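You operate a simulated robot arm through the tools that you are given. There is no shell and no other tool.

Carry out the task below with a simulated robot arm. There is one attempt and no reset: what you move stays moved.

Task
Share out the thick markers on the clear end of the green work bench. At the end: the yellow thick marker from the clear end of the green work bench is on the yellow tray; the red glue stick from the clear end of the green work bench stands on top of the crumpled page; the pink thick marker from the clear end of the green work bench is in the small blue box; the green thick marker from the clear end of the green work bench is on top of the brown bulb box on the clear end of the green work bench; whatever was shut is shut again. Leave all else as you found it, and nothing knocked over.

It is judged by the outcome, as a careful person would: the job done as asked, and still so three seconds after it is handed in. It fails if anything else is knocked over, pushed out of place, dropped, spilled or broken.

Robot
A 7-joint arm with a two-finger parallel gripper, fixed in place. Base frame: the origin is at the foot of the arm, x ahead of it, y to its left, z up; the work surface is at about z = 0. Units: m, rad, N and s.
With the tool pointing down near the work surface it reaches from about 0.22 to 0.58 m from the base axis. Its first joint turns from -1.152 to 1.152 rad. Payload 2.5 kg.
The tool frame sits at the grasp point between the pads (the TCP): z along the fingers, y along the line on which they close. The tips reach 0.023 m beyond it. The gripper opens to 0.094 m. The fingers are 0.038 m wide and 0.01 m thick; the gripper's body (0.054 by 0.096 m) begins 0.039 m behind the TCP.
Orientation is told as [roll, pitch, yaw] about the base's x, y, z axes, in that order, counted from this pose: with the fingers straight down and closing along the base's y, the tool's x points along the base's -x, its y along +y and its z along -z.

Tools
- The arm moves only by the tool nudge_tool. Its argument "deltas" is a list that holds one entry, the list of rows, each a list of 7 numbers: the shift along the tool's x, y, z in m, then the turn, a rotation vector about the tool's x, y, z in degrees, then the closure, from 0 (fully open) to 1 (shut). In form: [[[x, y, z, rx, ry, rz, fingers], ...]]. A call has 1 to 20 rows; each row is the pose to reach, as a shift and turn from the pose commanded when the call began, along the tool's axes at that moment. A row lasts 0.2 s, in which the tool goes at most 0.05 m and 0.15 rad; a call with a longer step from one row to the next is refused whole, and so is a gripper value outside its range. A pose out of reach is approached as far as the arm can. The call stops where the force on the tool passes 40 N (or 10 N more than at its start, if that is more) or the arm is blocked; 0.2 s more then pass. Each finger travels about 0.108 m/s and halts on what it meets, pressing with about 27 N; the grip force reading is that of the motor and also rises with nothing between the fingers. The clock runs only during rows and for 0.2 s after the last one: add rows that repeat a pose to give the fingers time. It gives the time, the measured TCP pose, the force on the tool (base axes), the opening and the grip force at its end, in the units of the frame above (readings bear some noise), with the torque about the TCP (base axes, N m) and any sound that the robot's microphone picked up.
- Cameras (640 x 400 px; columns grow to the right, rows downward): "scene" is fixed at [0.1107, -0.4052, 0.5382]; the picture's right is [0.88, -0.48, 0.00], its down [-0.30, -0.54, -0.78] and it looks along [0.38, 0.69, -0.62] (base axes); focal length 214 px, centre (320, 200). "wrist" rides on the gripper at [0.086, 0.016, -0.075] in the tool frame; the picture's right is [-0.18, 0.98, 0.00], its down [-0.58, -0.11, -0.81] and it looks along [-0.79, -0.15, 0.59] (tool axes); focal length 243 px, centre (320, 200). There is no depth. A picture from a camera that has moved, and an enlarged one, comes with that camera's place and axes in the base frame and with its lens.
- get_image(camera): a new picture of that camera. The clock stands still meanwhile.
- enlarge(camera, box): a new picture of the part [left, top, right, bottom] of that camera's present view, enlarged. The clock stands still meanwhile.
- sign_off(): hands the job in; it is judged then, once.

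Nothing tells you positions but the pictures and the camera data. Unless the task says otherwise, let go and move clear before handing in.

The tools are called after ">>>" as a command line: name --argument value ..., lists and objects as JSON in quotes. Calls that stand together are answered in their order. nudge_tool: Moves the arm, as the interface text tells. Its arguments: {"type":"object","properties":{"deltas":{"type":"array","items":{"type":"array","items":{"type":"array","items":{"type":"number"}}}}},"required":["deltas"]} The other tools are called the same way: get_image (camera) takes a picture; enlarge (camera, box) takes an enlarged picture of a part of a camera's view; sign_off () hands the job in.

At the start:

```text
time_s: 0.0
tcp_pos: [0.3361, -0.0265, 0.3697]
ee_rot: [0.001, 0.001, 0.0]
ft_force: [0.1, -0.3, 0.2]
torque: [-0.04, -0.01, 0.01]
opening: 0.0942
grip_force: 0.0
```

scene: 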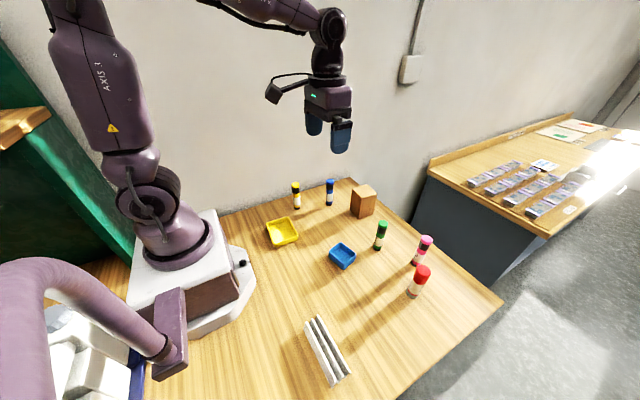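
wrist: 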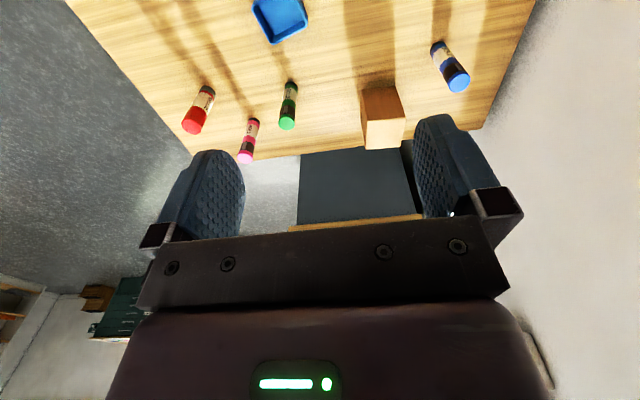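

I see a wooden bench with a yellow tray, a small blue box, a brown box, markers (yellow, blue, green, pink), a red glue stick and a white ridged thing that may be the crumpled page. I'll enlarge the views before moving anything.

>>> enlarge --camera "scene" --box '[240, 160, 400, 260]'

>>> enlarge --camera "scene" --box '[340, 200, 500, 300]'

>>> enlarge --camera "scene" --box '[240, 300, 400, 400]'

>>> enlarge --camera "scene" --box '[0, 250, 240, 400]'

>>> enlarge --camera "wrist" --box '[160, 0, 480, 200]'

```text
4.00 times, centred on (320, 210) of scene
camera zoom: at [0.1107, -0.4052, 0.5382], right [0.88, -0.48, 0.0], down [-0.3, -0.54, -0.78], along [0.38, 0.69, -0.62], focal length 858 px, centre (320, 160)
```

zoom: 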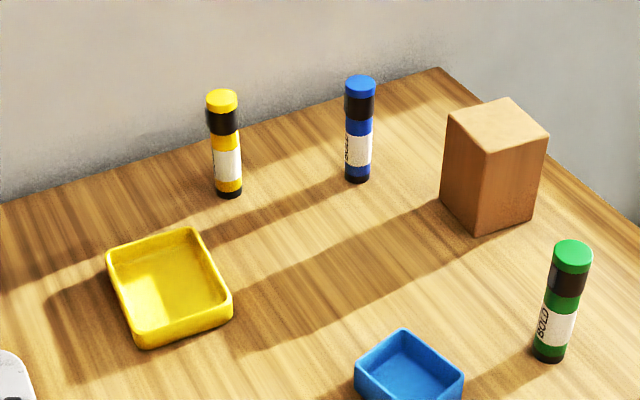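

```text
4.00 times, centred on (420, 250) of scene
camera zoom: at [0.1107, -0.4052, 0.5382], right [0.88, -0.48, 0.0], down [-0.3, -0.54, -0.78], along [0.38, 0.69, -0.62], focal length 858 px, centre (-80, 0)
```

zoom: 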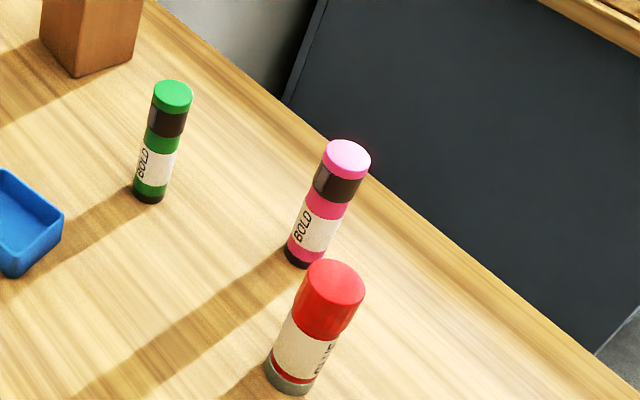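

```text
4.00 times, centred on (320, 350) of scene
camera zoom: at [0.1107, -0.4052, 0.5382], right [0.88, -0.48, 0.0], down [-0.3, -0.54, -0.78], along [0.38, 0.69, -0.62], focal length 858 px, centre (320, -400)
```

zoom: 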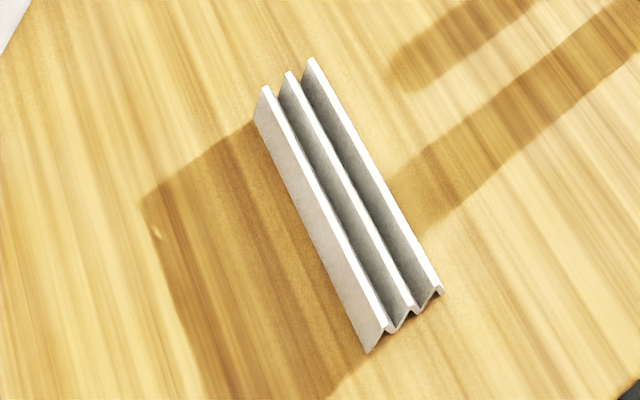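

```text
2.67 times, centred on (120, 325) of scene
camera zoom: at [0.1107, -0.4052, 0.5382], right [0.88, -0.48, 0.0], down [-0.3, -0.54, -0.78], along [0.38, 0.69, -0.62], focal length 572 px, centre (853, -133)
```

zoom: 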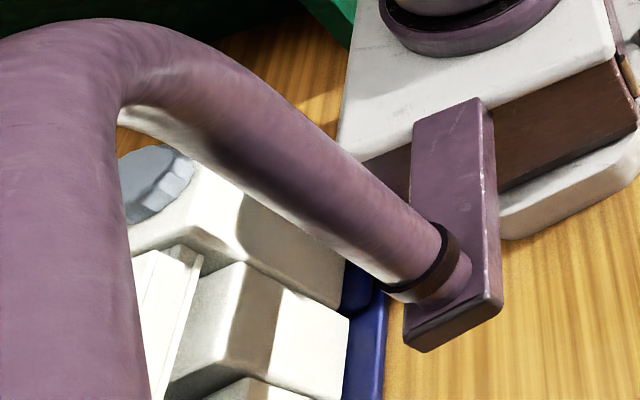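

```text
2.00 times, centred on (320, 100) of wrist
camera zoom: at [0.2487, -0.0103, 0.4438], right [0.18, 0.98, 0.0], down [0.58, -0.11, 0.81], along [0.79, -0.15, -0.59], focal length 485 px, centre (320, 400)
```

zoom: 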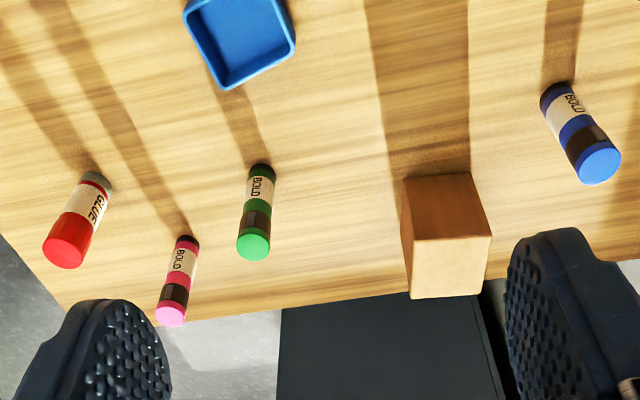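

Everything is standing, and nothing with a lid shows so far. The page is a zig-zag fold at about (0.20, -0.27). I'll look closer at the blue box and tray, and begin moving above the yellow marker at about (0.34, 0.195).

>>> enlarge --camera "scene" --box '[310, 230, 374, 270]'

>>> enlarge --camera "scene" --box '[250, 205, 314, 245]'

>>> nudge_tool --deltas '[[[0, 0.04, 0.02, 0, 0, 0, 0], [0, 0.08, 0.04, 0, 0, 0, 0], [0, 0.12, 0.06, 0, 0, 0, 0], [-0.002, 0.16, 0.08, 0, 0, 0, 0], [-0.004, 0.19, 0.11, 0, 0, 0, 0], [-0.0044, 0.2216, 0.14, 0, 0, 0, 0], [-0.0044, 0.2216, 0.16, 0, 0, 0, 0], [-0.0044, 0.2216, 0.16, 0, 0, 0, 0]]]'

```text
10.00 times, centred on (342, 250) of scene
camera zoom: at [0.1107, -0.4052, 0.5382], right [0.88, -0.48, 0.0], down [-0.3, -0.54, -0.78], along [0.38, 0.69, -0.62], focal length 2145 px, centre (100, -300)
```

zoom: 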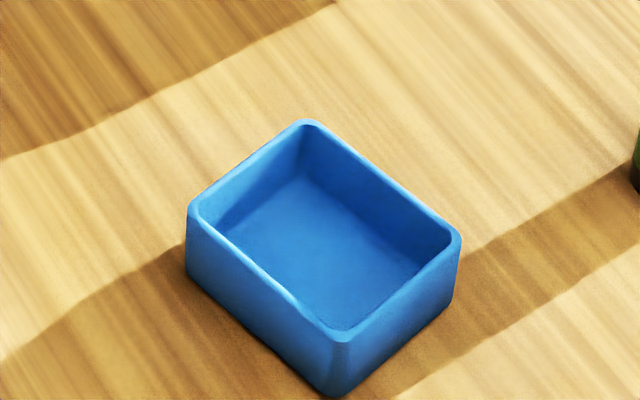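

```text
10.00 times, centred on (282, 225) of scene
camera zoom: at [0.1107, -0.4052, 0.5382], right [0.88, -0.48, 0.0], down [-0.3, -0.54, -0.78], along [0.38, 0.69, -0.62], focal length 2145 px, centre (700, -50)
```

zoom: 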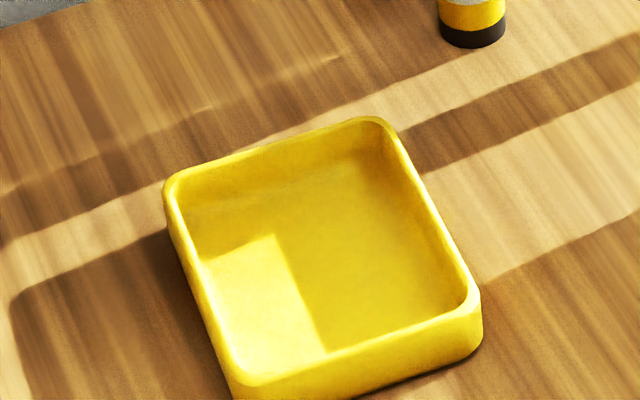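

```text
time_s: 1.8
tcp_pos: [0.3397, 0.1958, 0.2079]
ee_rot: [0.001, 0.0, 0.0]
ft_force: [-0.2, -0.6, 0.2]
torque: [-0.01, -0.03, 0.02]
opening: 0.0941
grip_force: 0.1
```

The gripper is above the yellow marker. I'll check alignment with both cameras before going down.

>>> get_image --camera "wrist"

>>> get_image --camera "scene"

```text
taken
camera wrist: at [0.253, 0.213, 0.2829], right [0.18, 0.98, 0.0], down [0.58, -0.11, 0.81], along [0.79, -0.15, -0.59], focal length 243 px, centre (320, 200)
```

wrist: 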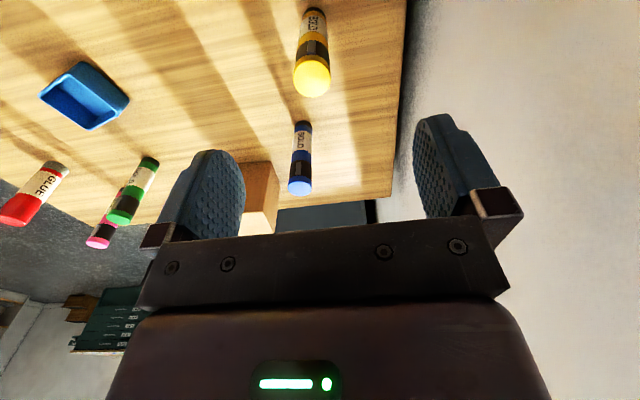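

```text
taken
```

scene: 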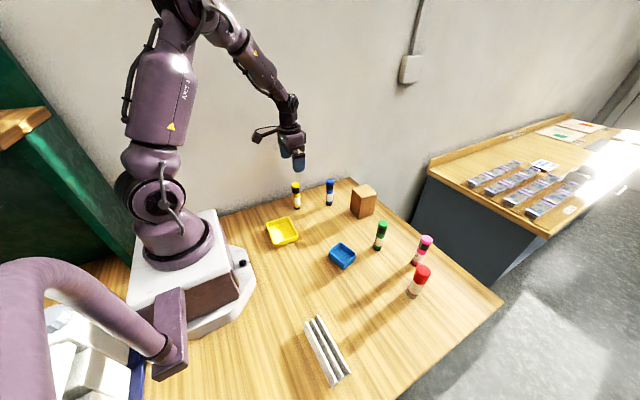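

>>> enlarge --camera "wrist" --box '[272, 0, 352, 100]'

>>> enlarge --camera "scene" --box '[262, 120, 342, 220]'

```text
4.00 times, centred on (312, 50) of wrist
camera zoom: at [0.253, 0.213, 0.2829], right [0.18, 0.98, 0.0], down [0.58, -0.11, 0.81], along [0.79, -0.15, -0.59], focal length 970 px, centre (352, 800)
```

zoom: 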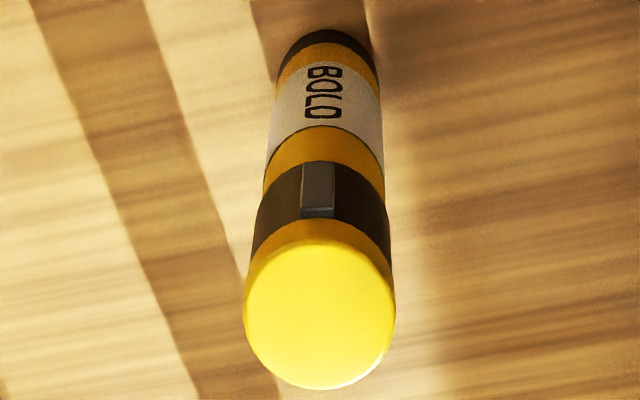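

```text
4.00 times, centred on (302, 170) of scene
camera zoom: at [0.1107, -0.4052, 0.5382], right [0.88, -0.48, 0.0], down [-0.3, -0.54, -0.78], along [0.38, 0.69, -0.62], focal length 858 px, centre (392, 320)
```

zoom: 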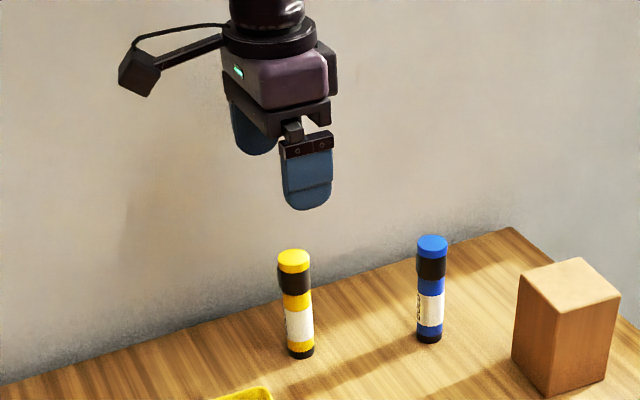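

The cap sits about 3 mm to the right of the gripper centre, so the marker is at about (0.340, 0.192) with its top near z = 0.110. I'll shift by that much and lower to z of about 0.08 with the fingers open.

>>> nudge_tool --deltas '[[[0, -0.0035, 0.02, 0, 0, 0, 0], [0, -0.0035, 0.045, 0, 0, 0, 0], [0, -0.0035, 0.07, 0, 0, 0, 0], [0, -0.0035, 0.09, 0, 0, 0, 0], [0, -0.0035, 0.108, 0, 0, 0, 0], [0, -0.0035, 0.12, 0, 0, 0, 0], [0, -0.0035, 0.128, 0, 0, 0, 0], [0, -0.0035, 0.128, 0, 0, 0, 0]]]'

>>> get_image --camera "wrist"

>>> enlarge --camera "scene" --box '[262, 120, 342, 220]'

```text
time_s: 3.6
tcp_pos: [0.3406, 0.1903, 0.0803]
ee_rot: [0.0, -0.001, 0.003]
ft_force: [-0.9, 0.5, -0.6]
torque: [-0.02, -0.02, 0.02]
opening: 0.0938
grip_force: 0.1
```

```text
taken
camera wrist: at [0.2536, 0.2074, 0.1557], right [0.18, 0.98, 0.0], down [0.58, -0.11, 0.81], along [0.79, -0.15, -0.59], focal length 243 px, centre (320, 200)
```

wrist: 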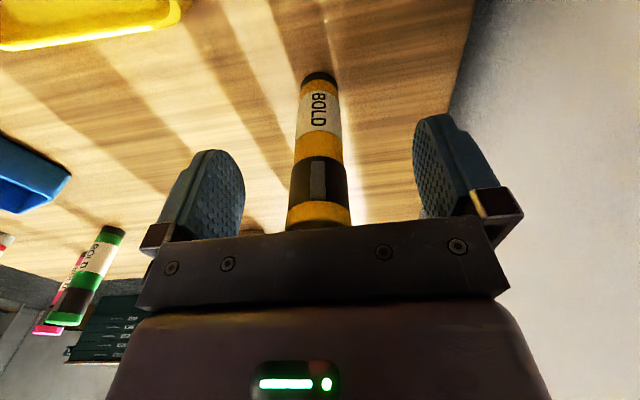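

```text
4.00 times, centred on (302, 170) of scene
camera zoom: at [0.1107, -0.4052, 0.5382], right [0.88, -0.48, 0.0], down [-0.3, -0.54, -0.78], along [0.38, 0.69, -0.62], focal length 858 px, centre (392, 320)
```

zoom: 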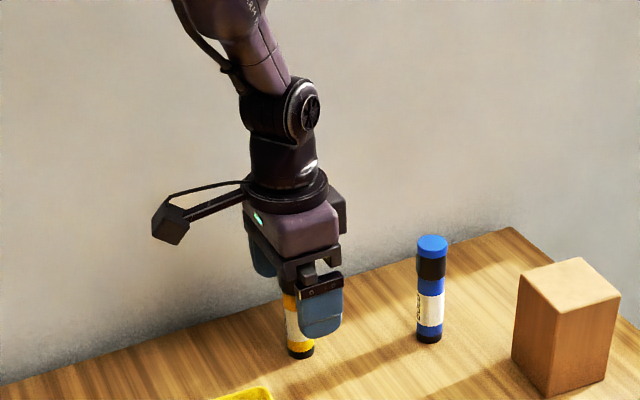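

The fingers straddle the yellow marker. I'll close gently.

>>> nudge_tool --deltas '[[[0, 0, 0, 0, 0, 0, 0.3], [0, 0, 0, 0, 0, 0, 0.5], [0, 0, 0, 0, 0, 0, 0.6], [0, 0, 0, 0, 0, 0, 0.66], [0, 0, 0, 0, 0, 0, 0.72], [0, 0, 0, 0, 0, 0, 0.85], [0, 0, 0, 0, 0, 0, 0.85]]]'

>>> get_image --camera "wrist"

```text
time_s: 5.2
tcp_pos: [0.3394, 0.1916, 0.081]
ee_rot: [0.0, 0.002, 0.002]
ft_force: [0.8, 0.2, -0.9]
torque: [0.04, 0.02, 0.02]
opening: 0.0259
grip_force: 27.0
```

```text
taken
camera wrist: at [0.2535, 0.2074, 0.1559], right [0.18, 0.98, 0.0], down [0.58, -0.11, 0.81], along [0.79, -0.15, -0.59], focal length 243 px, centre (320, 200)
```

wrist: 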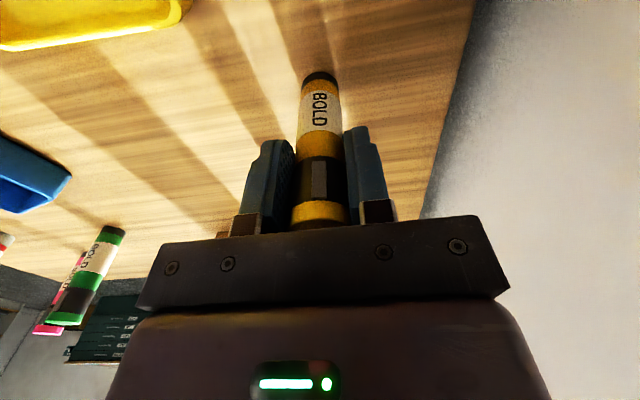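

Gripped at 26 mm. I'll lift it 8 cm, carry it over the yellow tray centre (0.243, 0.095), and stop above to check.

>>> nudge_tool --deltas '[[[0, 0, -0.015, 0, 0, 0, 0.85], [0, 0, -0.04, 0, 0, 0, 0.85], [0, 0, -0.07, 0, 0, 0, 0.85], [0.005, -0.005, -0.08, 0, 0, 0, 0.85], [0.022, -0.022, -0.08, 0, 0, 0, 0.85], [0.042, -0.042, -0.08, 0, 0, 0, 0.85], [0.062, -0.062, -0.08, 0, 0, 0, 0.85], [0.082, -0.082, -0.08, 0, 0, 0, 0.85], [0.093, -0.092, -0.08, 0, 0, 0, 0.85], [0.0965, -0.0965, -0.075, 0, 0, 0, 0.85], [0.0965, -0.0965, -0.055, 0, 0, 0, 0.85], [0.0965, -0.0965, -0.04, 0, 0, 0, 0.85], [0.0965, -0.0965, -0.04, 0, 0, 0, 0.85]]]'

>>> get_image --camera "wrist"

>>> enlarge --camera "scene" --box '[230, 160, 326, 260]'

```text
time_s: 8.0
tcp_pos: [0.2415, 0.094, 0.1194]
ee_rot: [-0.001, 0.0, 0.002]
ft_force: [0.3, -0.4, -0.1]
torque: [0.01, -0.02, -0.01]
opening: 0.0259
grip_force: 27.7
```

```text
taken
camera wrist: at [0.1562, 0.1113, 0.1946], right [0.18, 0.98, 0.0], down [0.58, -0.11, 0.81], along [0.79, -0.15, -0.59], focal length 243 px, centre (320, 200)
```

wrist: 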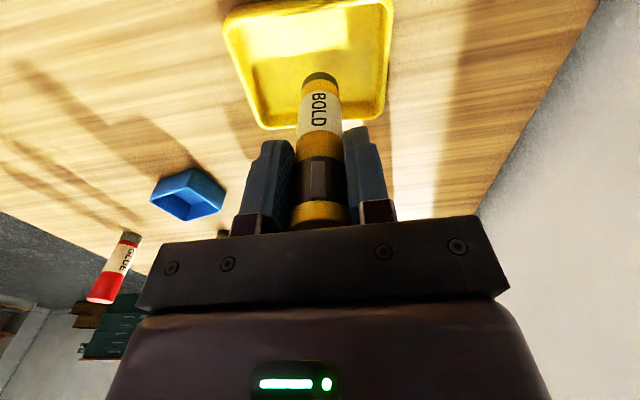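

```text
4.00 times, centred on (278, 210) of scene
camera zoom: at [0.1107, -0.4052, 0.5382], right [0.88, -0.48, 0.0], down [-0.3, -0.54, -0.78], along [0.38, 0.69, -0.62], focal length 858 px, centre (488, 160)
```

zoom: 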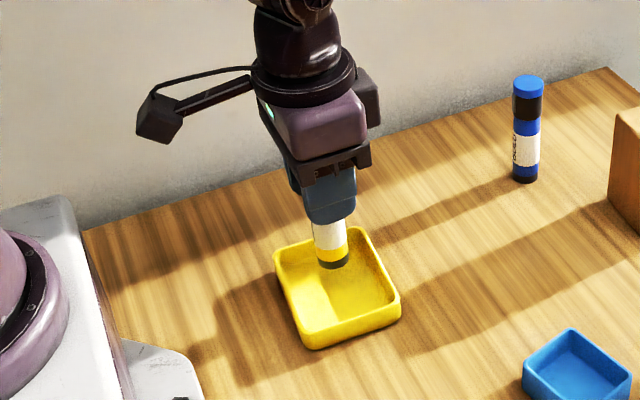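

The marker is centred over the tray with its foot about 38 mm up. I'll lower to just above the floor, then feel for contact in small steps.

>>> nudge_tool --deltas '[[[0, 0, 0.012, 0, 0, 0, 0.85], [0, 0, 0.022, 0, 0, 0, 0.85], [0, 0, 0.028, 0, 0, 0, 0.85], [0, 0, 0.031, 0, 0, 0, 0.85], [0, 0, 0.031, 0, 0, 0, 0.85]]]'

>>> nudge_tool --deltas '[[[0, 0, 0.001, 0, 0, 0, 0.85], [0, 0, 0.002, 0, 0, 0, 0.85], [0, 0, 0.002, 0, 0, 0, 0.85]]]'

>>> enlarge --camera "scene" --box '[246, 190, 310, 250]'

```text
time_s: 9.2
tcp_pos: [0.2429, 0.0953, 0.09]
ee_rot: [0.0, 0.0, -0.001]
ft_force: [0.9, 0.2, -0.9]
torque: [-0.02, 0.0, 0.04]
opening: 0.0257
grip_force: 27.5
```

```text
time_s: 10.0
tcp_pos: [0.2421, 0.0949, 0.0889]
ee_rot: [0.002, 0.001, 0.003]
ft_force: [-0.4, -0.3, -0.3]
torque: [-0.02, 0.01, 0.03]
opening: 0.026
grip_force: 27.2
```

```text
6.67 times, centred on (278, 220) of scene
camera zoom: at [0.1107, -0.4052, 0.5382], right [0.88, -0.48, 0.0], down [-0.3, -0.54, -0.78], along [0.38, 0.69, -0.62], focal length 1430 px, centre (600, 67)
```

zoom: 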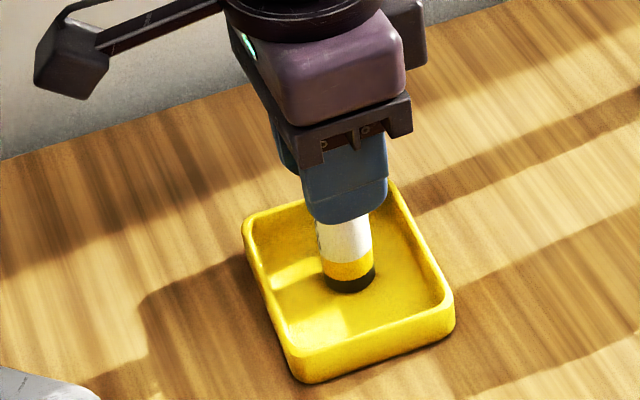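

No contact yet, with a small gap left to the tray floor. I'll keep going down in 2 mm steps.

>>> nudge_tool --deltas '[[[0, 0, 0.001, 0, 0, 0, 0.85], [0, 0, 0.002, 0, 0, 0, 0.85], [0, 0, 0.002, 0, 0, 0, 0.85]]]'

>>> nudge_tool --deltas '[[[0, 0, 0.0005, 0, 0, 0, 0.85], [0, 0, 0.001, 0, 0, 0, 0.85], [0, 0, 0.001, 0, 0, 0, 0.85]]]'

```text
time_s: 10.8
tcp_pos: [0.2421, 0.0948, 0.0869]
ee_rot: [0.001, 0.0, 0.002]
ft_force: [-0.7, -1.0, -0.2]
torque: [-0.01, 0.01, -0.01]
opening: 0.0259
grip_force: 27.0
```

```text
time_s: 11.6
tcp_pos: [0.2423, 0.0945, 0.0855]
ee_rot: [-0.001, -0.001, 0.001]
ft_force: [-0.8, -1.7, 32.4]
torque: [-0.09, -0.02, -0.08]
opening: 0.0259
grip_force: 27.5
```

That is firm contact with the tray floor. I'll back off just under a millimetre to unload it, then open slowly.

>>> nudge_tool --deltas '[[[0, 0, -0.0006, 0, 0, 0, 0.85], [0, 0, -0.0006, 0, 0, 0, 0.85]]]'

```text
time_s: 12.2
tcp_pos: [0.2427, 0.0946, 0.0856]
ee_rot: [-0.001, 0.0, 0.002]
ft_force: [1.9, 2.2, 18.2]
torque: [0.14, -0.12, -0.07]
opening: 0.0254
grip_force: 27.3
```

>>> nudge_tool --deltas '[[[0, 0, -0.0006, 0, 0, 0, 0.85], [0, 0, -0.0006, 0, 0, 0, 0.85]]]'

```text
time_s: 12.8
tcp_pos: [0.2413, 0.0939, 0.0844]
ee_rot: [-0.001, 0.003, 0.001]
ft_force: [-0.2, -0.2, -0.1]
torque: [-0.02, 0.01, 0.0]
opening: 0.0257
grip_force: 27.0
heard: snap
```

The microphone heard a snap as the load came off. I'll look carefully before doing anything else.

>>> get_image --camera "scene"

>>> enlarge --camera "scene" --box '[246, 190, 310, 250]'

>>> get_image --camera "wrist"

```text
taken
```

scene: 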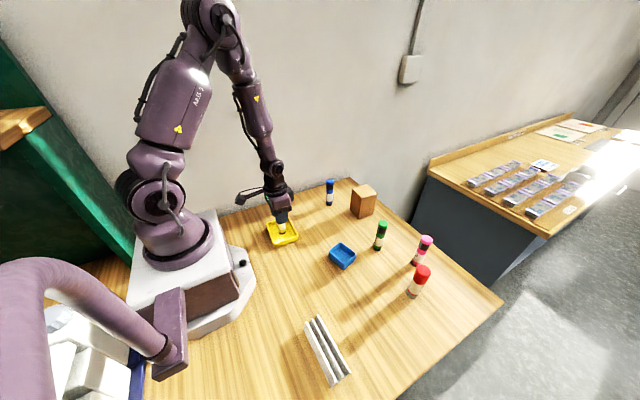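

```text
6.67 times, centred on (278, 220) of scene
camera zoom: at [0.1107, -0.4052, 0.5382], right [0.88, -0.48, 0.0], down [-0.3, -0.54, -0.78], along [0.38, 0.69, -0.62], focal length 1430 px, centre (600, 67)
```

zoom: 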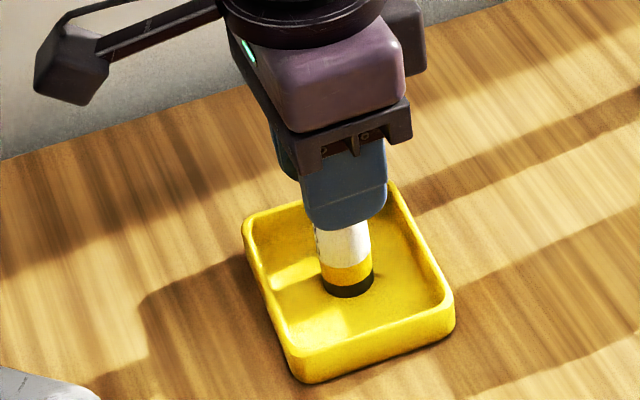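

```text
taken
camera wrist: at [0.1559, 0.1108, 0.1605], right [0.18, 0.98, 0.0], down [0.58, -0.11, 0.8], along [0.79, -0.15, -0.59], focal length 243 px, centre (320, 200)
```

wrist: 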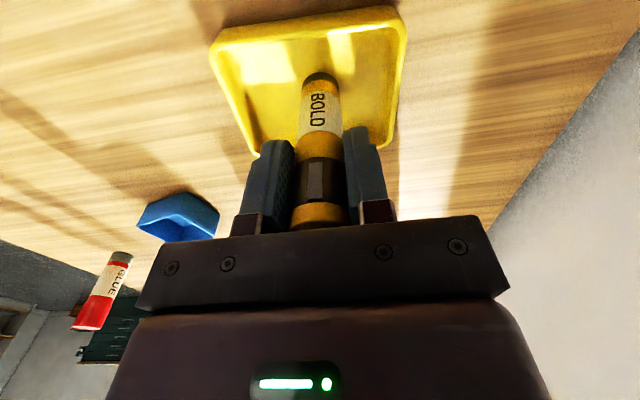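

The marker and tray look unchanged, with the marker upright and touching the floor at zero load. I'll open slowly and then look again.

>>> nudge_tool --deltas '[[[0, 0, 0, 0, 0, 0, 0.73], [0, 0, 0, 0, 0, 0, 0.7], [0, 0, 0, 0, 0, 0, 0.66], [0, 0, 0, 0, 0, 0, 0.6], [0, 0, 0, 0, 0, 0, 0.4], [0, 0, 0, 0, 0, 0, 0.2], [0, 0, 0, 0, 0, 0, 0.2]]]'

>>> enlarge --camera "scene" --box '[246, 190, 310, 250]'

>>> get_image --camera "wrist"

```text
time_s: 14.4
tcp_pos: [0.2424, 0.0957, 0.087]
ee_rot: [0.001, 0.0, 0.001]
ft_force: [0.3, -0.3, -0.8]
torque: [-0.01, -0.05, 0.04]
opening: 0.0753
grip_force: 0.0
```

```text
6.67 times, centred on (278, 220) of scene
camera zoom: at [0.1107, -0.4052, 0.5382], right [0.88, -0.48, 0.0], down [-0.3, -0.54, -0.78], along [0.38, 0.69, -0.62], focal length 1430 px, centre (600, 67)
```

zoom: 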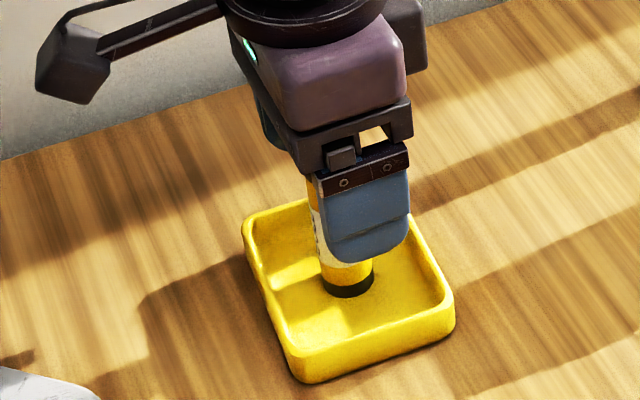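

```text
taken
camera wrist: at [0.1566, 0.1111, 0.1607], right [0.18, 0.98, 0.0], down [0.58, -0.11, 0.81], along [0.79, -0.15, -0.59], focal length 243 px, centre (320, 200)
```

wrist: 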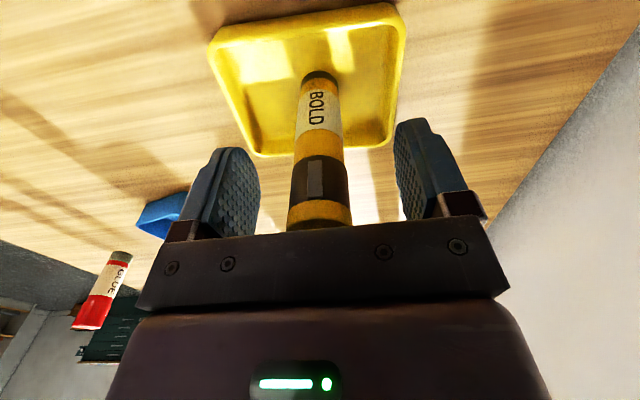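

The yellow marker stands upright in the tray. I'll rise straight up, then move above the green marker at about (0.477, -0.110).

>>> nudge_tool --deltas '[[[0, 0, -0.02, 0, 0, 0, 0.2], [0, 0, -0.05, 0, 0, 0, 0.2], [0, 0, -0.09, 0, 0, 0, 0.1], [0, 0, -0.125, 0, 0, 0, 0], [-0.03, -0.026, -0.13, 0, 0, 0, 0], [-0.06, -0.0525, -0.13, 0, 0, 0, 0], [-0.09, -0.0787, -0.13, 0, 0, 0, 0], [-0.12, -0.105, -0.13, 0, 0, 0, 0], [-0.15, -0.131, -0.13, 0, 0, 0, 0], [-0.18, -0.157, -0.13, 0, 0, 0, 0], [-0.205, -0.18, -0.13, 0, 0, 0, 0], [-0.225, -0.197, -0.13, 0, 0, 0, 0], [-0.2344, -0.2051, -0.125, 0, 0, 0, 0], [-0.2344, -0.2051, -0.125, 0, 0, 0, 0]]]'

>>> get_image --camera "wrist"

>>> get_image --camera "scene"

```text
time_s: 17.4
tcp_pos: [0.4771, -0.1119, 0.2105]
ee_rot: [0.0, 0.001, 0.004]
ft_force: [-0.3, -1.0, -1.0]
torque: [-0.02, 0.0, -0.01]
opening: 0.0941
grip_force: 0.0
```

```text
taken
camera wrist: at [0.3915, -0.0951, 0.2861], right [0.18, 0.98, 0.0], down [0.58, -0.11, 0.81], along [0.79, -0.15, -0.59], focal length 243 px, centre (320, 200)
```

wrist: 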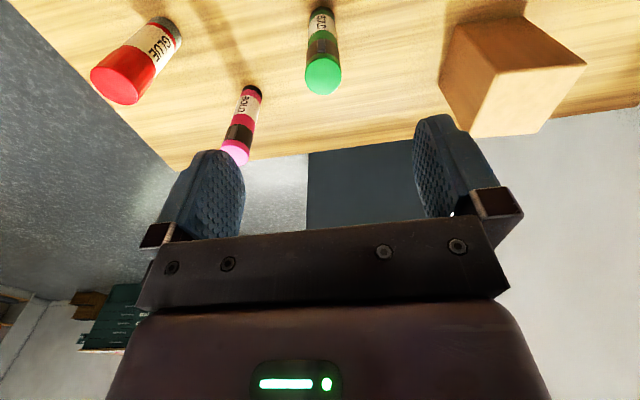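

```text
taken
```

scene: 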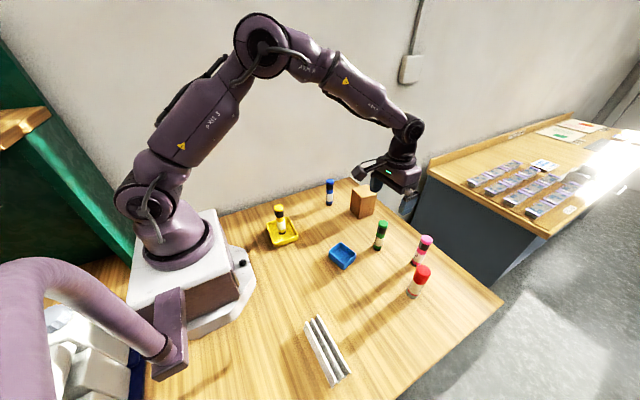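

Yellow stands well in the tray. I'll check the tray for damage after the snap, and refine the green marker's position.

>>> enlarge --camera "scene" --box '[250, 195, 314, 255]'

>>> enlarge --camera "wrist" --box '[280, 0, 360, 100]'

>>> enlarge --camera "wrist" --box '[430, 0, 590, 140]'

>>> enlarge --camera "wrist" --box '[80, 0, 280, 180]'

```text
6.67 times, centred on (282, 225) of scene
camera zoom: at [0.1107, -0.4053, 0.5382], right [0.88, -0.48, 0.0], down [-0.3, -0.54, -0.78], along [0.38, 0.69, -0.62], focal length 1430 px, centre (573, 33)
```

zoom: 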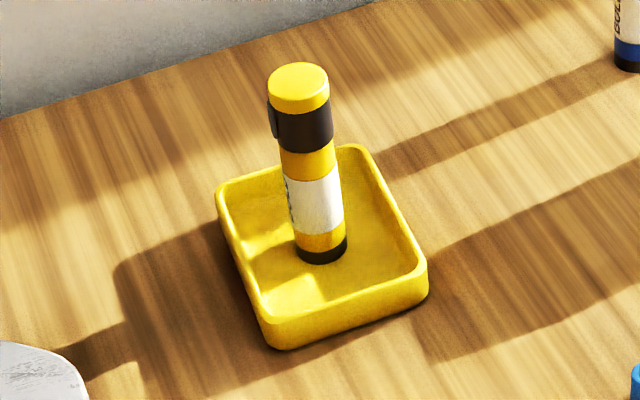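

```text
4.00 times, centred on (320, 50) of wrist
camera zoom: at [0.3915, -0.0951, 0.2861], right [0.18, 0.98, 0.0], down [0.58, -0.11, 0.81], along [0.79, -0.15, -0.59], focal length 970 px, centre (320, 800)
```

zoom: 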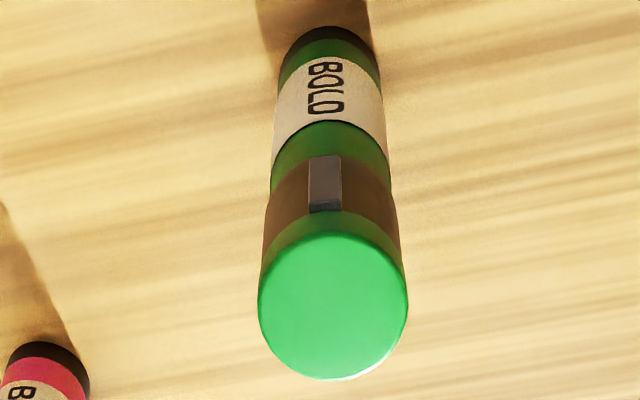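

```text
2.86 times, centred on (510, 70) of wrist
camera zoom: at [0.3915, -0.0951, 0.2861], right [0.18, 0.98, 0.0], down [0.58, -0.11, 0.81], along [0.79, -0.15, -0.59], focal length 693 px, centre (-223, 571)
```

zoom: 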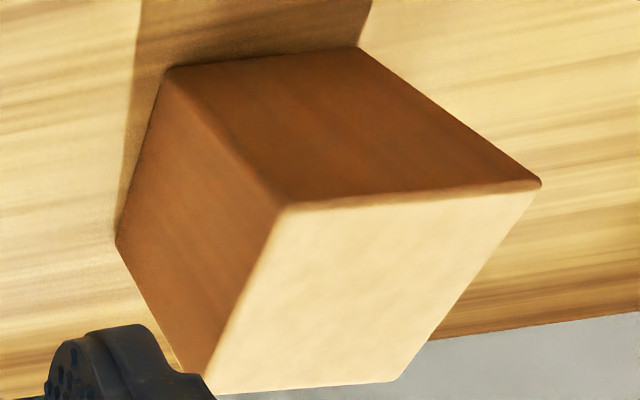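

```text
2.22 times, centred on (180, 90) of wrist
camera zoom: at [0.3915, -0.0951, 0.2861], right [0.18, 0.98, 0.0], down [0.58, -0.11, 0.81], along [0.79, -0.15, -0.59], focal length 539 px, centre (631, 444)
```

zoom: 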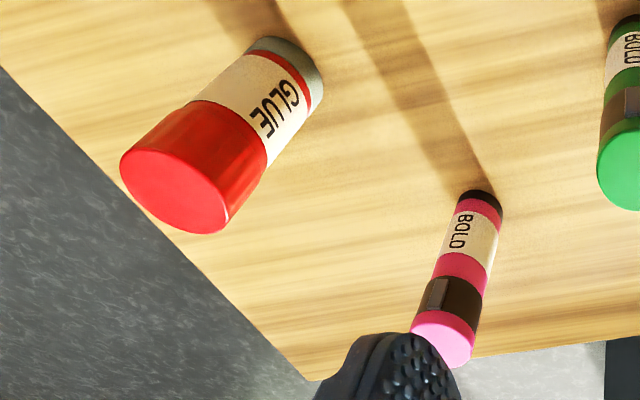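

The tray is intact. The green marker is at about (0.479, -0.109), so I'll shift slightly, descend, and check before closing.

>>> nudge_tool --deltas '[[[-0.0014, 0.0022, 0.02, 0, 0, 0, 0], [-0.0014, 0.0022, 0.045, 0, 0, 0, 0], [-0.0014, 0.0022, 0.07, 0, 0, 0, 0], [-0.0014, 0.0022, 0.09, 0, 0, 0, 0], [-0.0014, 0.0022, 0.108, 0, 0, 0, 0], [-0.0014, 0.0022, 0.12, 0, 0, 0, 0], [-0.0014, 0.0022, 0.13, 0, 0, 0, 0], [-0.0014, 0.0022, 0.13, 0, 0, 0, 0]]]'

>>> get_image --camera "wrist"

>>> enlarge --camera "scene" --box '[340, 180, 440, 280]'

```text
time_s: 19.2
tcp_pos: [0.4801, -0.1073, 0.0805]
ee_rot: [0.001, 0.0, -0.001]
ft_force: [0.6, -0.1, 0.5]
torque: [0.05, -0.02, -0.01]
opening: 0.094
grip_force: 0.1
```

```text
taken
camera wrist: at [0.3933, -0.091, 0.1553], right [0.18, 0.98, 0.0], down [0.58, -0.11, 0.81], along [0.79, -0.15, -0.59], focal length 243 px, centre (320, 200)
```

wrist: 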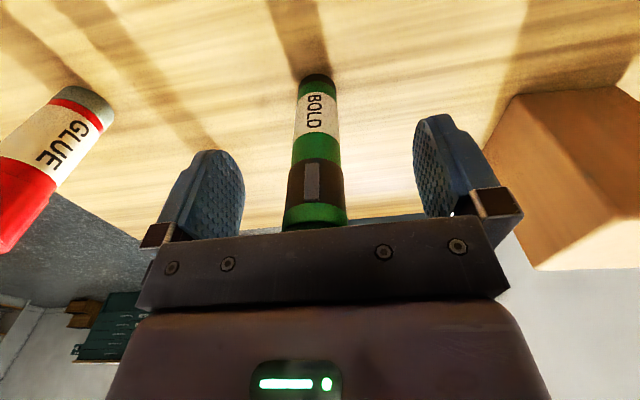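

```text
4.00 times, centred on (390, 230) of scene
camera zoom: at [0.1107, -0.4052, 0.5382], right [0.88, -0.48, 0.0], down [-0.3, -0.54, -0.78], along [0.38, 0.69, -0.62], focal length 858 px, centre (40, 80)
```

zoom: 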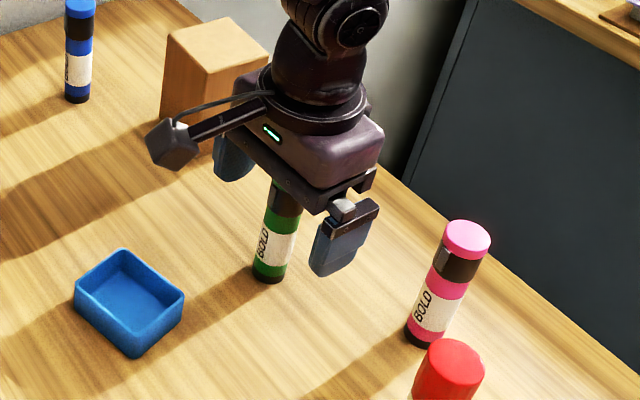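

The marker is roughly centred, about 1.5 mm to the -y side. I'll correct that and close gently.

>>> nudge_tool --deltas '[[[0, -0.0016, 0, 0, 0, 0, 0.2], [0, -0.0016, 0, 0, 0, 0, 0.4], [0, -0.0016, 0, 0, 0, 0, 0.55], [0, -0.0016, 0, 0, 0, 0, 0.65], [0, -0.0016, 0, 0, 0, 0, 0.7], [0, -0.0016, 0, 0, 0, 0, 0.75], [0, -0.0016, 0, 0, 0, 0, 0.85], [0, -0.0016, 0, 0, 0, 0, 0.85]]]'

>>> get_image --camera "wrist"

```text
time_s: 21.0
tcp_pos: [0.4787, -0.1089, 0.0818]
ee_rot: [-0.001, 0.002, 0.001]
ft_force: [-0.4, 0.1, -0.1]
torque: [-0.01, -0.01, -0.02]
opening: 0.0259
grip_force: 26.5
```

```text
taken
camera wrist: at [0.3933, -0.0926, 0.1557], right [0.18, 0.98, 0.0], down [0.58, -0.11, 0.81], along [0.79, -0.15, -0.59], focal length 243 px, centre (320, 200)
```

wrist: 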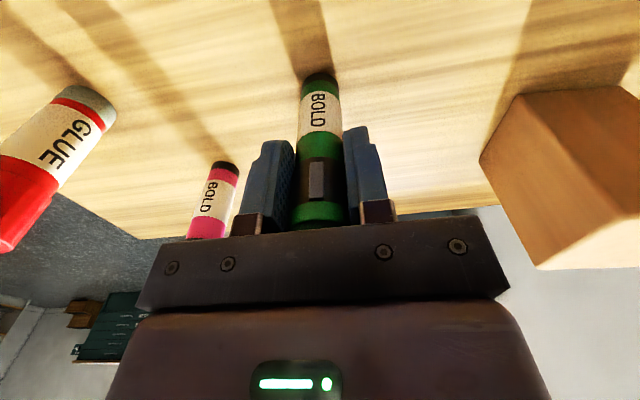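

The green marker is gripped. I'll lift it 13 cm, carry it over the brown box at (0.548, 0.060), and stop above to check.

>>> nudge_tool --deltas '[[[0, 0, -0.015, 0, 0, 0, 0.85], [0, 0, -0.045, 0, 0, 0, 0.85], [0, 0, -0.08, 0, 0, 0, 0.85], [0, 0, -0.11, 0, 0, 0, 0.85], [0, 0, -0.13, 0, 0, 0, 0.85], [-0.006, 0.015, -0.13, 0, 0, 0, 0.85], [-0.016, 0.04, -0.13, 0, 0, 0, 0.85], [-0.028, 0.068, -0.13, 0, 0, 0, 0.85], [-0.04, 0.097, -0.13, 0, 0, 0, 0.85], [-0.052, 0.126, -0.13, 0, 0, 0, 0.85], [-0.062, 0.151, -0.13, 0, 0, 0, 0.85], [-0.068, 0.166, -0.13, 0, 0, 0, 0.85], [-0.0687, 0.1686, -0.13, 0, 0, 0, 0.85], [-0.0687, 0.1686, -0.13, 0, 0, 0, 0.85]]]'

>>> get_image --camera "wrist"

>>> enlarge --camera "scene" --box '[310, 130, 410, 230]'

```text
time_s: 24.0
tcp_pos: [0.547, 0.0597, 0.2123]
ee_rot: [0.001, -0.001, 0.003]
ft_force: [0.0, 0.5, -0.5]
torque: [-0.04, 0.0, -0.01]
opening: 0.0258
grip_force: 26.6
```

```text
taken
camera wrist: at [0.4609, 0.0759, 0.2857], right [0.18, 0.98, 0.0], down [0.58, -0.11, 0.81], along [0.79, -0.15, -0.59], focal length 243 px, centre (320, 200)
```

wrist: 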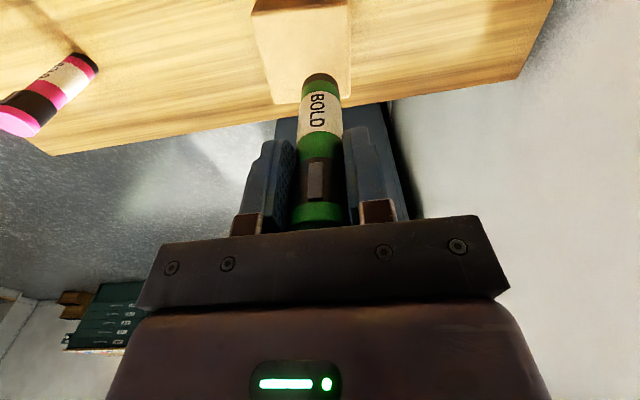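

```text
4.00 times, centred on (360, 180) of scene
camera zoom: at [0.1107, -0.4052, 0.5382], right [0.88, -0.48, 0.0], down [-0.3, -0.54, -0.78], along [0.38, 0.69, -0.62], focal length 858 px, centre (160, 280)
```

zoom: 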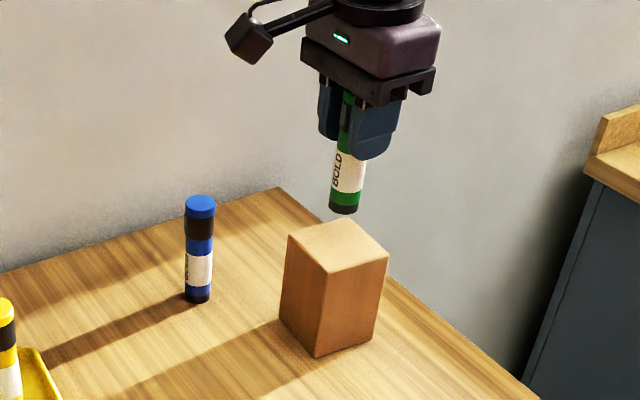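

>>> enlarge --camera "wrist" --box '[232, 0, 392, 120]'

```text
3.33 times, centred on (312, 60) of wrist
camera zoom: at [0.4609, 0.0759, 0.2857], right [0.18, 0.98, 0.0], down [0.58, -0.11, 0.81], along [0.79, -0.15, -0.59], focal length 809 px, centre (347, 667)
```

zoom: 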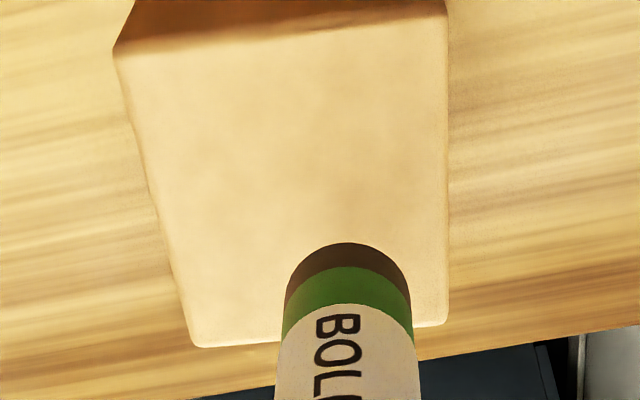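

Comparing both cameras, the box top is about 0.097 high and its centre is nearer (0.541, 0.053). I'll shift there and lower to about 1 cm above it.

>>> nudge_tool --deltas '[[[0.003, -0.0035, 0, 0, 0, 0, 0.85], [0.006, -0.007, 0.005, 0, 0, 0, 0.85], [0.006, -0.007, 0.013, 0, 0, 0, 0.85], [0.006, -0.007, 0.02, 0, 0, 0, 0.85], [0.006, -0.007, 0.024, 0, 0, 0, 0.85], [0.006, -0.007, 0.024, 0, 0, 0, 0.85]]]'

>>> enlarge --camera "wrist" --box '[232, 0, 392, 120]'

>>> enlarge --camera "scene" --box '[330, 150, 394, 230]'

```text
time_s: 25.4
tcp_pos: [0.5397, 0.0524, 0.1866]
ee_rot: [0.0, -0.001, 0.0]
ft_force: [0.1, 0.4, 0.1]
torque: [0.01, -0.03, -0.03]
opening: 0.0255
grip_force: 27.2
```

```text
3.33 times, centred on (312, 60) of wrist
camera zoom: at [0.4546, 0.0688, 0.2608], right [0.18, 0.98, 0.0], down [0.58, -0.11, 0.81], along [0.79, -0.15, -0.59], focal length 809 px, centre (347, 667)
```

zoom: 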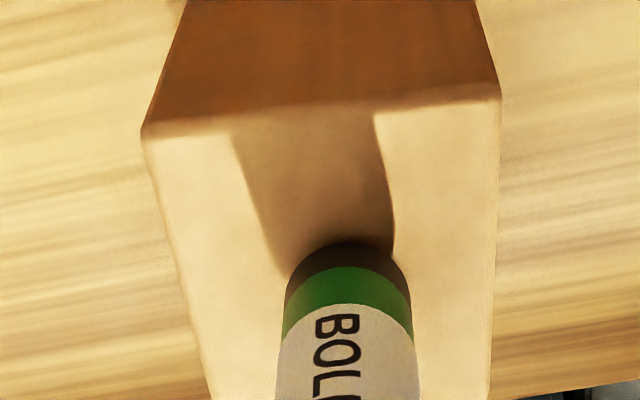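

```text
5.00 times, centred on (362, 190) of scene
camera zoom: at [0.1107, -0.4052, 0.5382], right [0.88, -0.48, 0.0], down [-0.3, -0.54, -0.78], along [0.38, 0.69, -0.62], focal length 1072 px, centre (110, 250)
```

zoom: 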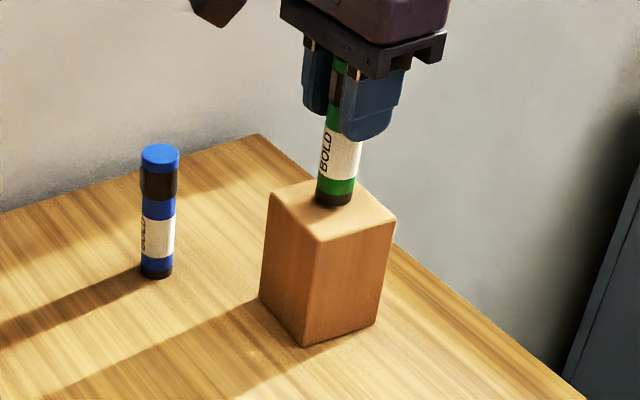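

It's centred over the box with a small gap. I'll feel my way down.

>>> nudge_tool --deltas '[[[0, 0, 0.0015, 0, 0, 0, 0.85], [0, 0, 0.003, 0, 0, 0, 0.85], [0, 0, 0.003, 0, 0, 0, 0.85]]]'

>>> nudge_tool --deltas '[[[0, 0, 0.001, 0, 0, 0, 0.85], [0, 0, 0.001, 0, 0, 0, 0.85]]]'

>>> enlarge --camera "scene" --box '[346, 170, 386, 220]'

```text
time_s: 26.2
tcp_pos: [0.5412, 0.0515, 0.1827]
ee_rot: [0.001, 0.001, 0.001]
ft_force: [0.7, 0.2, 0.0]
torque: [0.0, 0.0, -0.03]
opening: 0.0255
grip_force: 27.7
```

```text
time_s: 26.8
tcp_pos: [0.5411, 0.0524, 0.183]
ee_rot: [-0.001, 0.0, 0.0]
ft_force: [0.2, 0.0, 0.3]
torque: [-0.02, -0.01, -0.03]
opening: 0.0255
grip_force: 27.1
```

```text
8.00 times, centred on (366, 195) of scene
camera zoom: at [0.1107, -0.4052, 0.5382], right [0.88, -0.48, 0.0], down [-0.3, -0.54, -0.78], along [0.38, 0.69, -0.62], focal length 1716 px, centre (-48, 240)
```

zoom: 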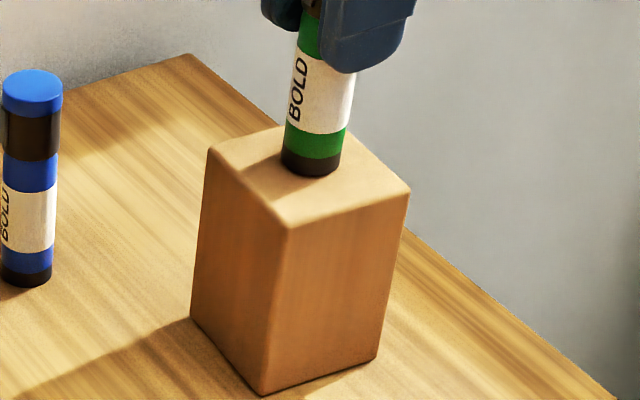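

>>> nudge_tool --deltas '[[[0, 0, 0.001, 0, 0, 0, 0.85], [0, 0, 0.001, 0, 0, 0, 0.85]]]'

>>> nudge_tool --deltas '[[[0, 0, 0.0005, 0, 0, 0, 0.85], [0, 0, 0.0005, 0, 0, 0, 0.85]]]'

>>> nudge_tool --deltas '[[[0, 0, 0.0005, 0, 0, 0, 0.85], [0, 0, 0.0005, 0, 0, 0, 0.85]]]'

```text
time_s: 27.4
tcp_pos: [0.5406, 0.052, 0.1818]
ee_rot: [-0.002, 0.0, 0.0]
ft_force: [-1.3, -0.5, -0.3]
torque: [0.04, -0.02, 0.01]
opening: 0.0256
grip_force: 26.6
```

```text
time_s: 28.0
tcp_pos: [0.542, 0.0524, 0.1815]
ee_rot: [-0.001, -0.001, -0.002]
ft_force: [0.0, -0.8, 0.7]
torque: [-0.02, 0.01, 0.01]
opening: 0.0253
grip_force: 27.3
```

```text
time_s: 28.6
tcp_pos: [0.54, 0.0518, 0.1819]
ee_rot: [-0.001, 0.001, 0.001]
ft_force: [-0.2, -0.5, 0.1]
torque: [0.01, -0.02, 0.01]
opening: 0.0256
grip_force: 26.9
```

>>> enlarge --camera "wrist" --box '[272, 40, 372, 110]'

>>> nudge_tool --deltas '[[[0, 0, 0.0005, 0, 0, 0, 0.85], [0, 0, 0.0005, 0, 0, 0, 0.85]]]'

>>> nudge_tool --deltas '[[[0, 0, 0.0005, 0, 0, 0, 0.85], [0, 0, 0.0005, 0, 0, 0, 0.85]]]'

```text
5.71 times, centred on (322, 75) of wrist
camera zoom: at [0.4553, 0.0684, 0.2559], right [0.18, 0.98, 0.0], down [0.58, -0.11, 0.81], along [0.79, -0.15, -0.59], focal length 1386 px, centre (309, 914)
```

zoom: 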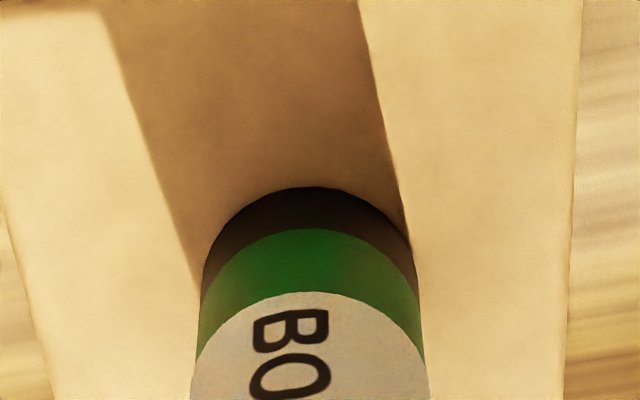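

```text
time_s: 29.2
tcp_pos: [0.5414, 0.0517, 0.1813]
ee_rot: [0.0, 0.0, 0.0]
ft_force: [-0.5, -1.1, 2.7]
torque: [-0.05, 0.04, 0.0]
opening: 0.0252
grip_force: 27.0
```

```text
time_s: 29.8
tcp_pos: [0.5411, 0.0518, 0.1803]
ee_rot: [0.0, -0.001, 0.0]
ft_force: [-0.8, -0.9, 6.1]
torque: [-0.02, 0.04, 0.03]
opening: 0.0255
grip_force: 27.2
```

Light contact with the box top at about 6 N. I'll unload half a millimetre and open slowly.

>>> nudge_tool --deltas '[[[0, 0, -0.0006, 0, 0, 0, 0.85], [0, 0, -0.0008, 0, 0, 0, 0.85], [0, 0, -0.0008, 0, 0, 0, 0.85]]]'

>>> nudge_tool --deltas '[[[0, 0, 0, 0, 0, 0, 0.75], [0, 0, 0, 0, 0, 0, 0.72], [0, 0, 0, 0, 0, 0, 0.7], [0, 0, 0, 0, 0, 0, 0.67], [0, 0, 0, 0, 0, 0, 0.62], [0, 0, 0, 0, 0, 0, 0.5], [0, 0, 0, 0, 0, 0, 0.3], [0, 0, 0, 0, 0, 0, 0.2], [0, 0, 0, 0, 0, 0, 0.2]]]'

>>> get_image --camera "wrist"

>>> enlarge --camera "scene" --box '[330, 150, 394, 230]'

```text
time_s: 30.6
tcp_pos: [0.5418, 0.0524, 0.1814]
ee_rot: [0.0, 0.0, -0.001]
ft_force: [1.0, 0.4, 2.6]
torque: [-0.01, -0.1, 0.0]
opening: 0.0254
grip_force: 26.5
```

```text
time_s: 32.6
tcp_pos: [0.5399, 0.0511, 0.1815]
ee_rot: [0.0, -0.001, -0.001]
ft_force: [0.5, -0.3, -0.6]
torque: [0.01, 0.0, 0.03]
opening: 0.0752
grip_force: 0.1
```

```text
taken
camera wrist: at [0.4552, 0.0685, 0.2556], right [0.18, 0.98, 0.0], down [0.58, -0.11, 0.81], along [0.79, -0.15, -0.59], focal length 243 px, centre (320, 200)
```

wrist: 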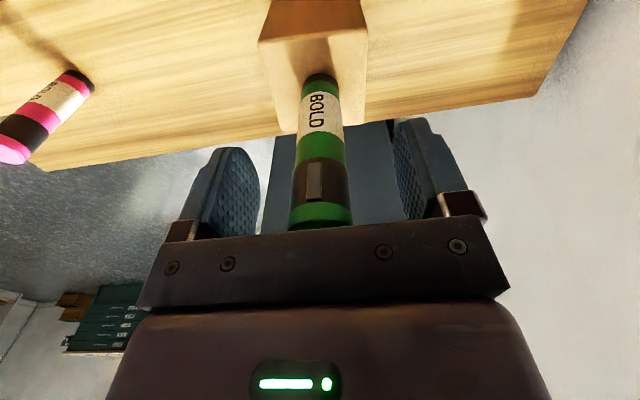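

```text
5.00 times, centred on (362, 190) of scene
camera zoom: at [0.1107, -0.4052, 0.5382], right [0.88, -0.48, 0.0], down [-0.3, -0.54, -0.78], along [0.38, 0.69, -0.62], focal length 1072 px, centre (110, 250)
```

zoom: 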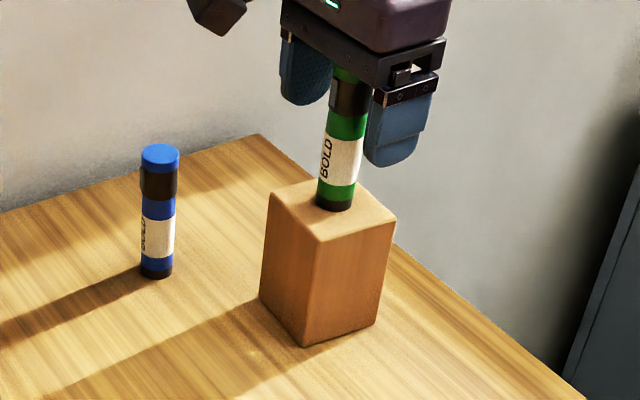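

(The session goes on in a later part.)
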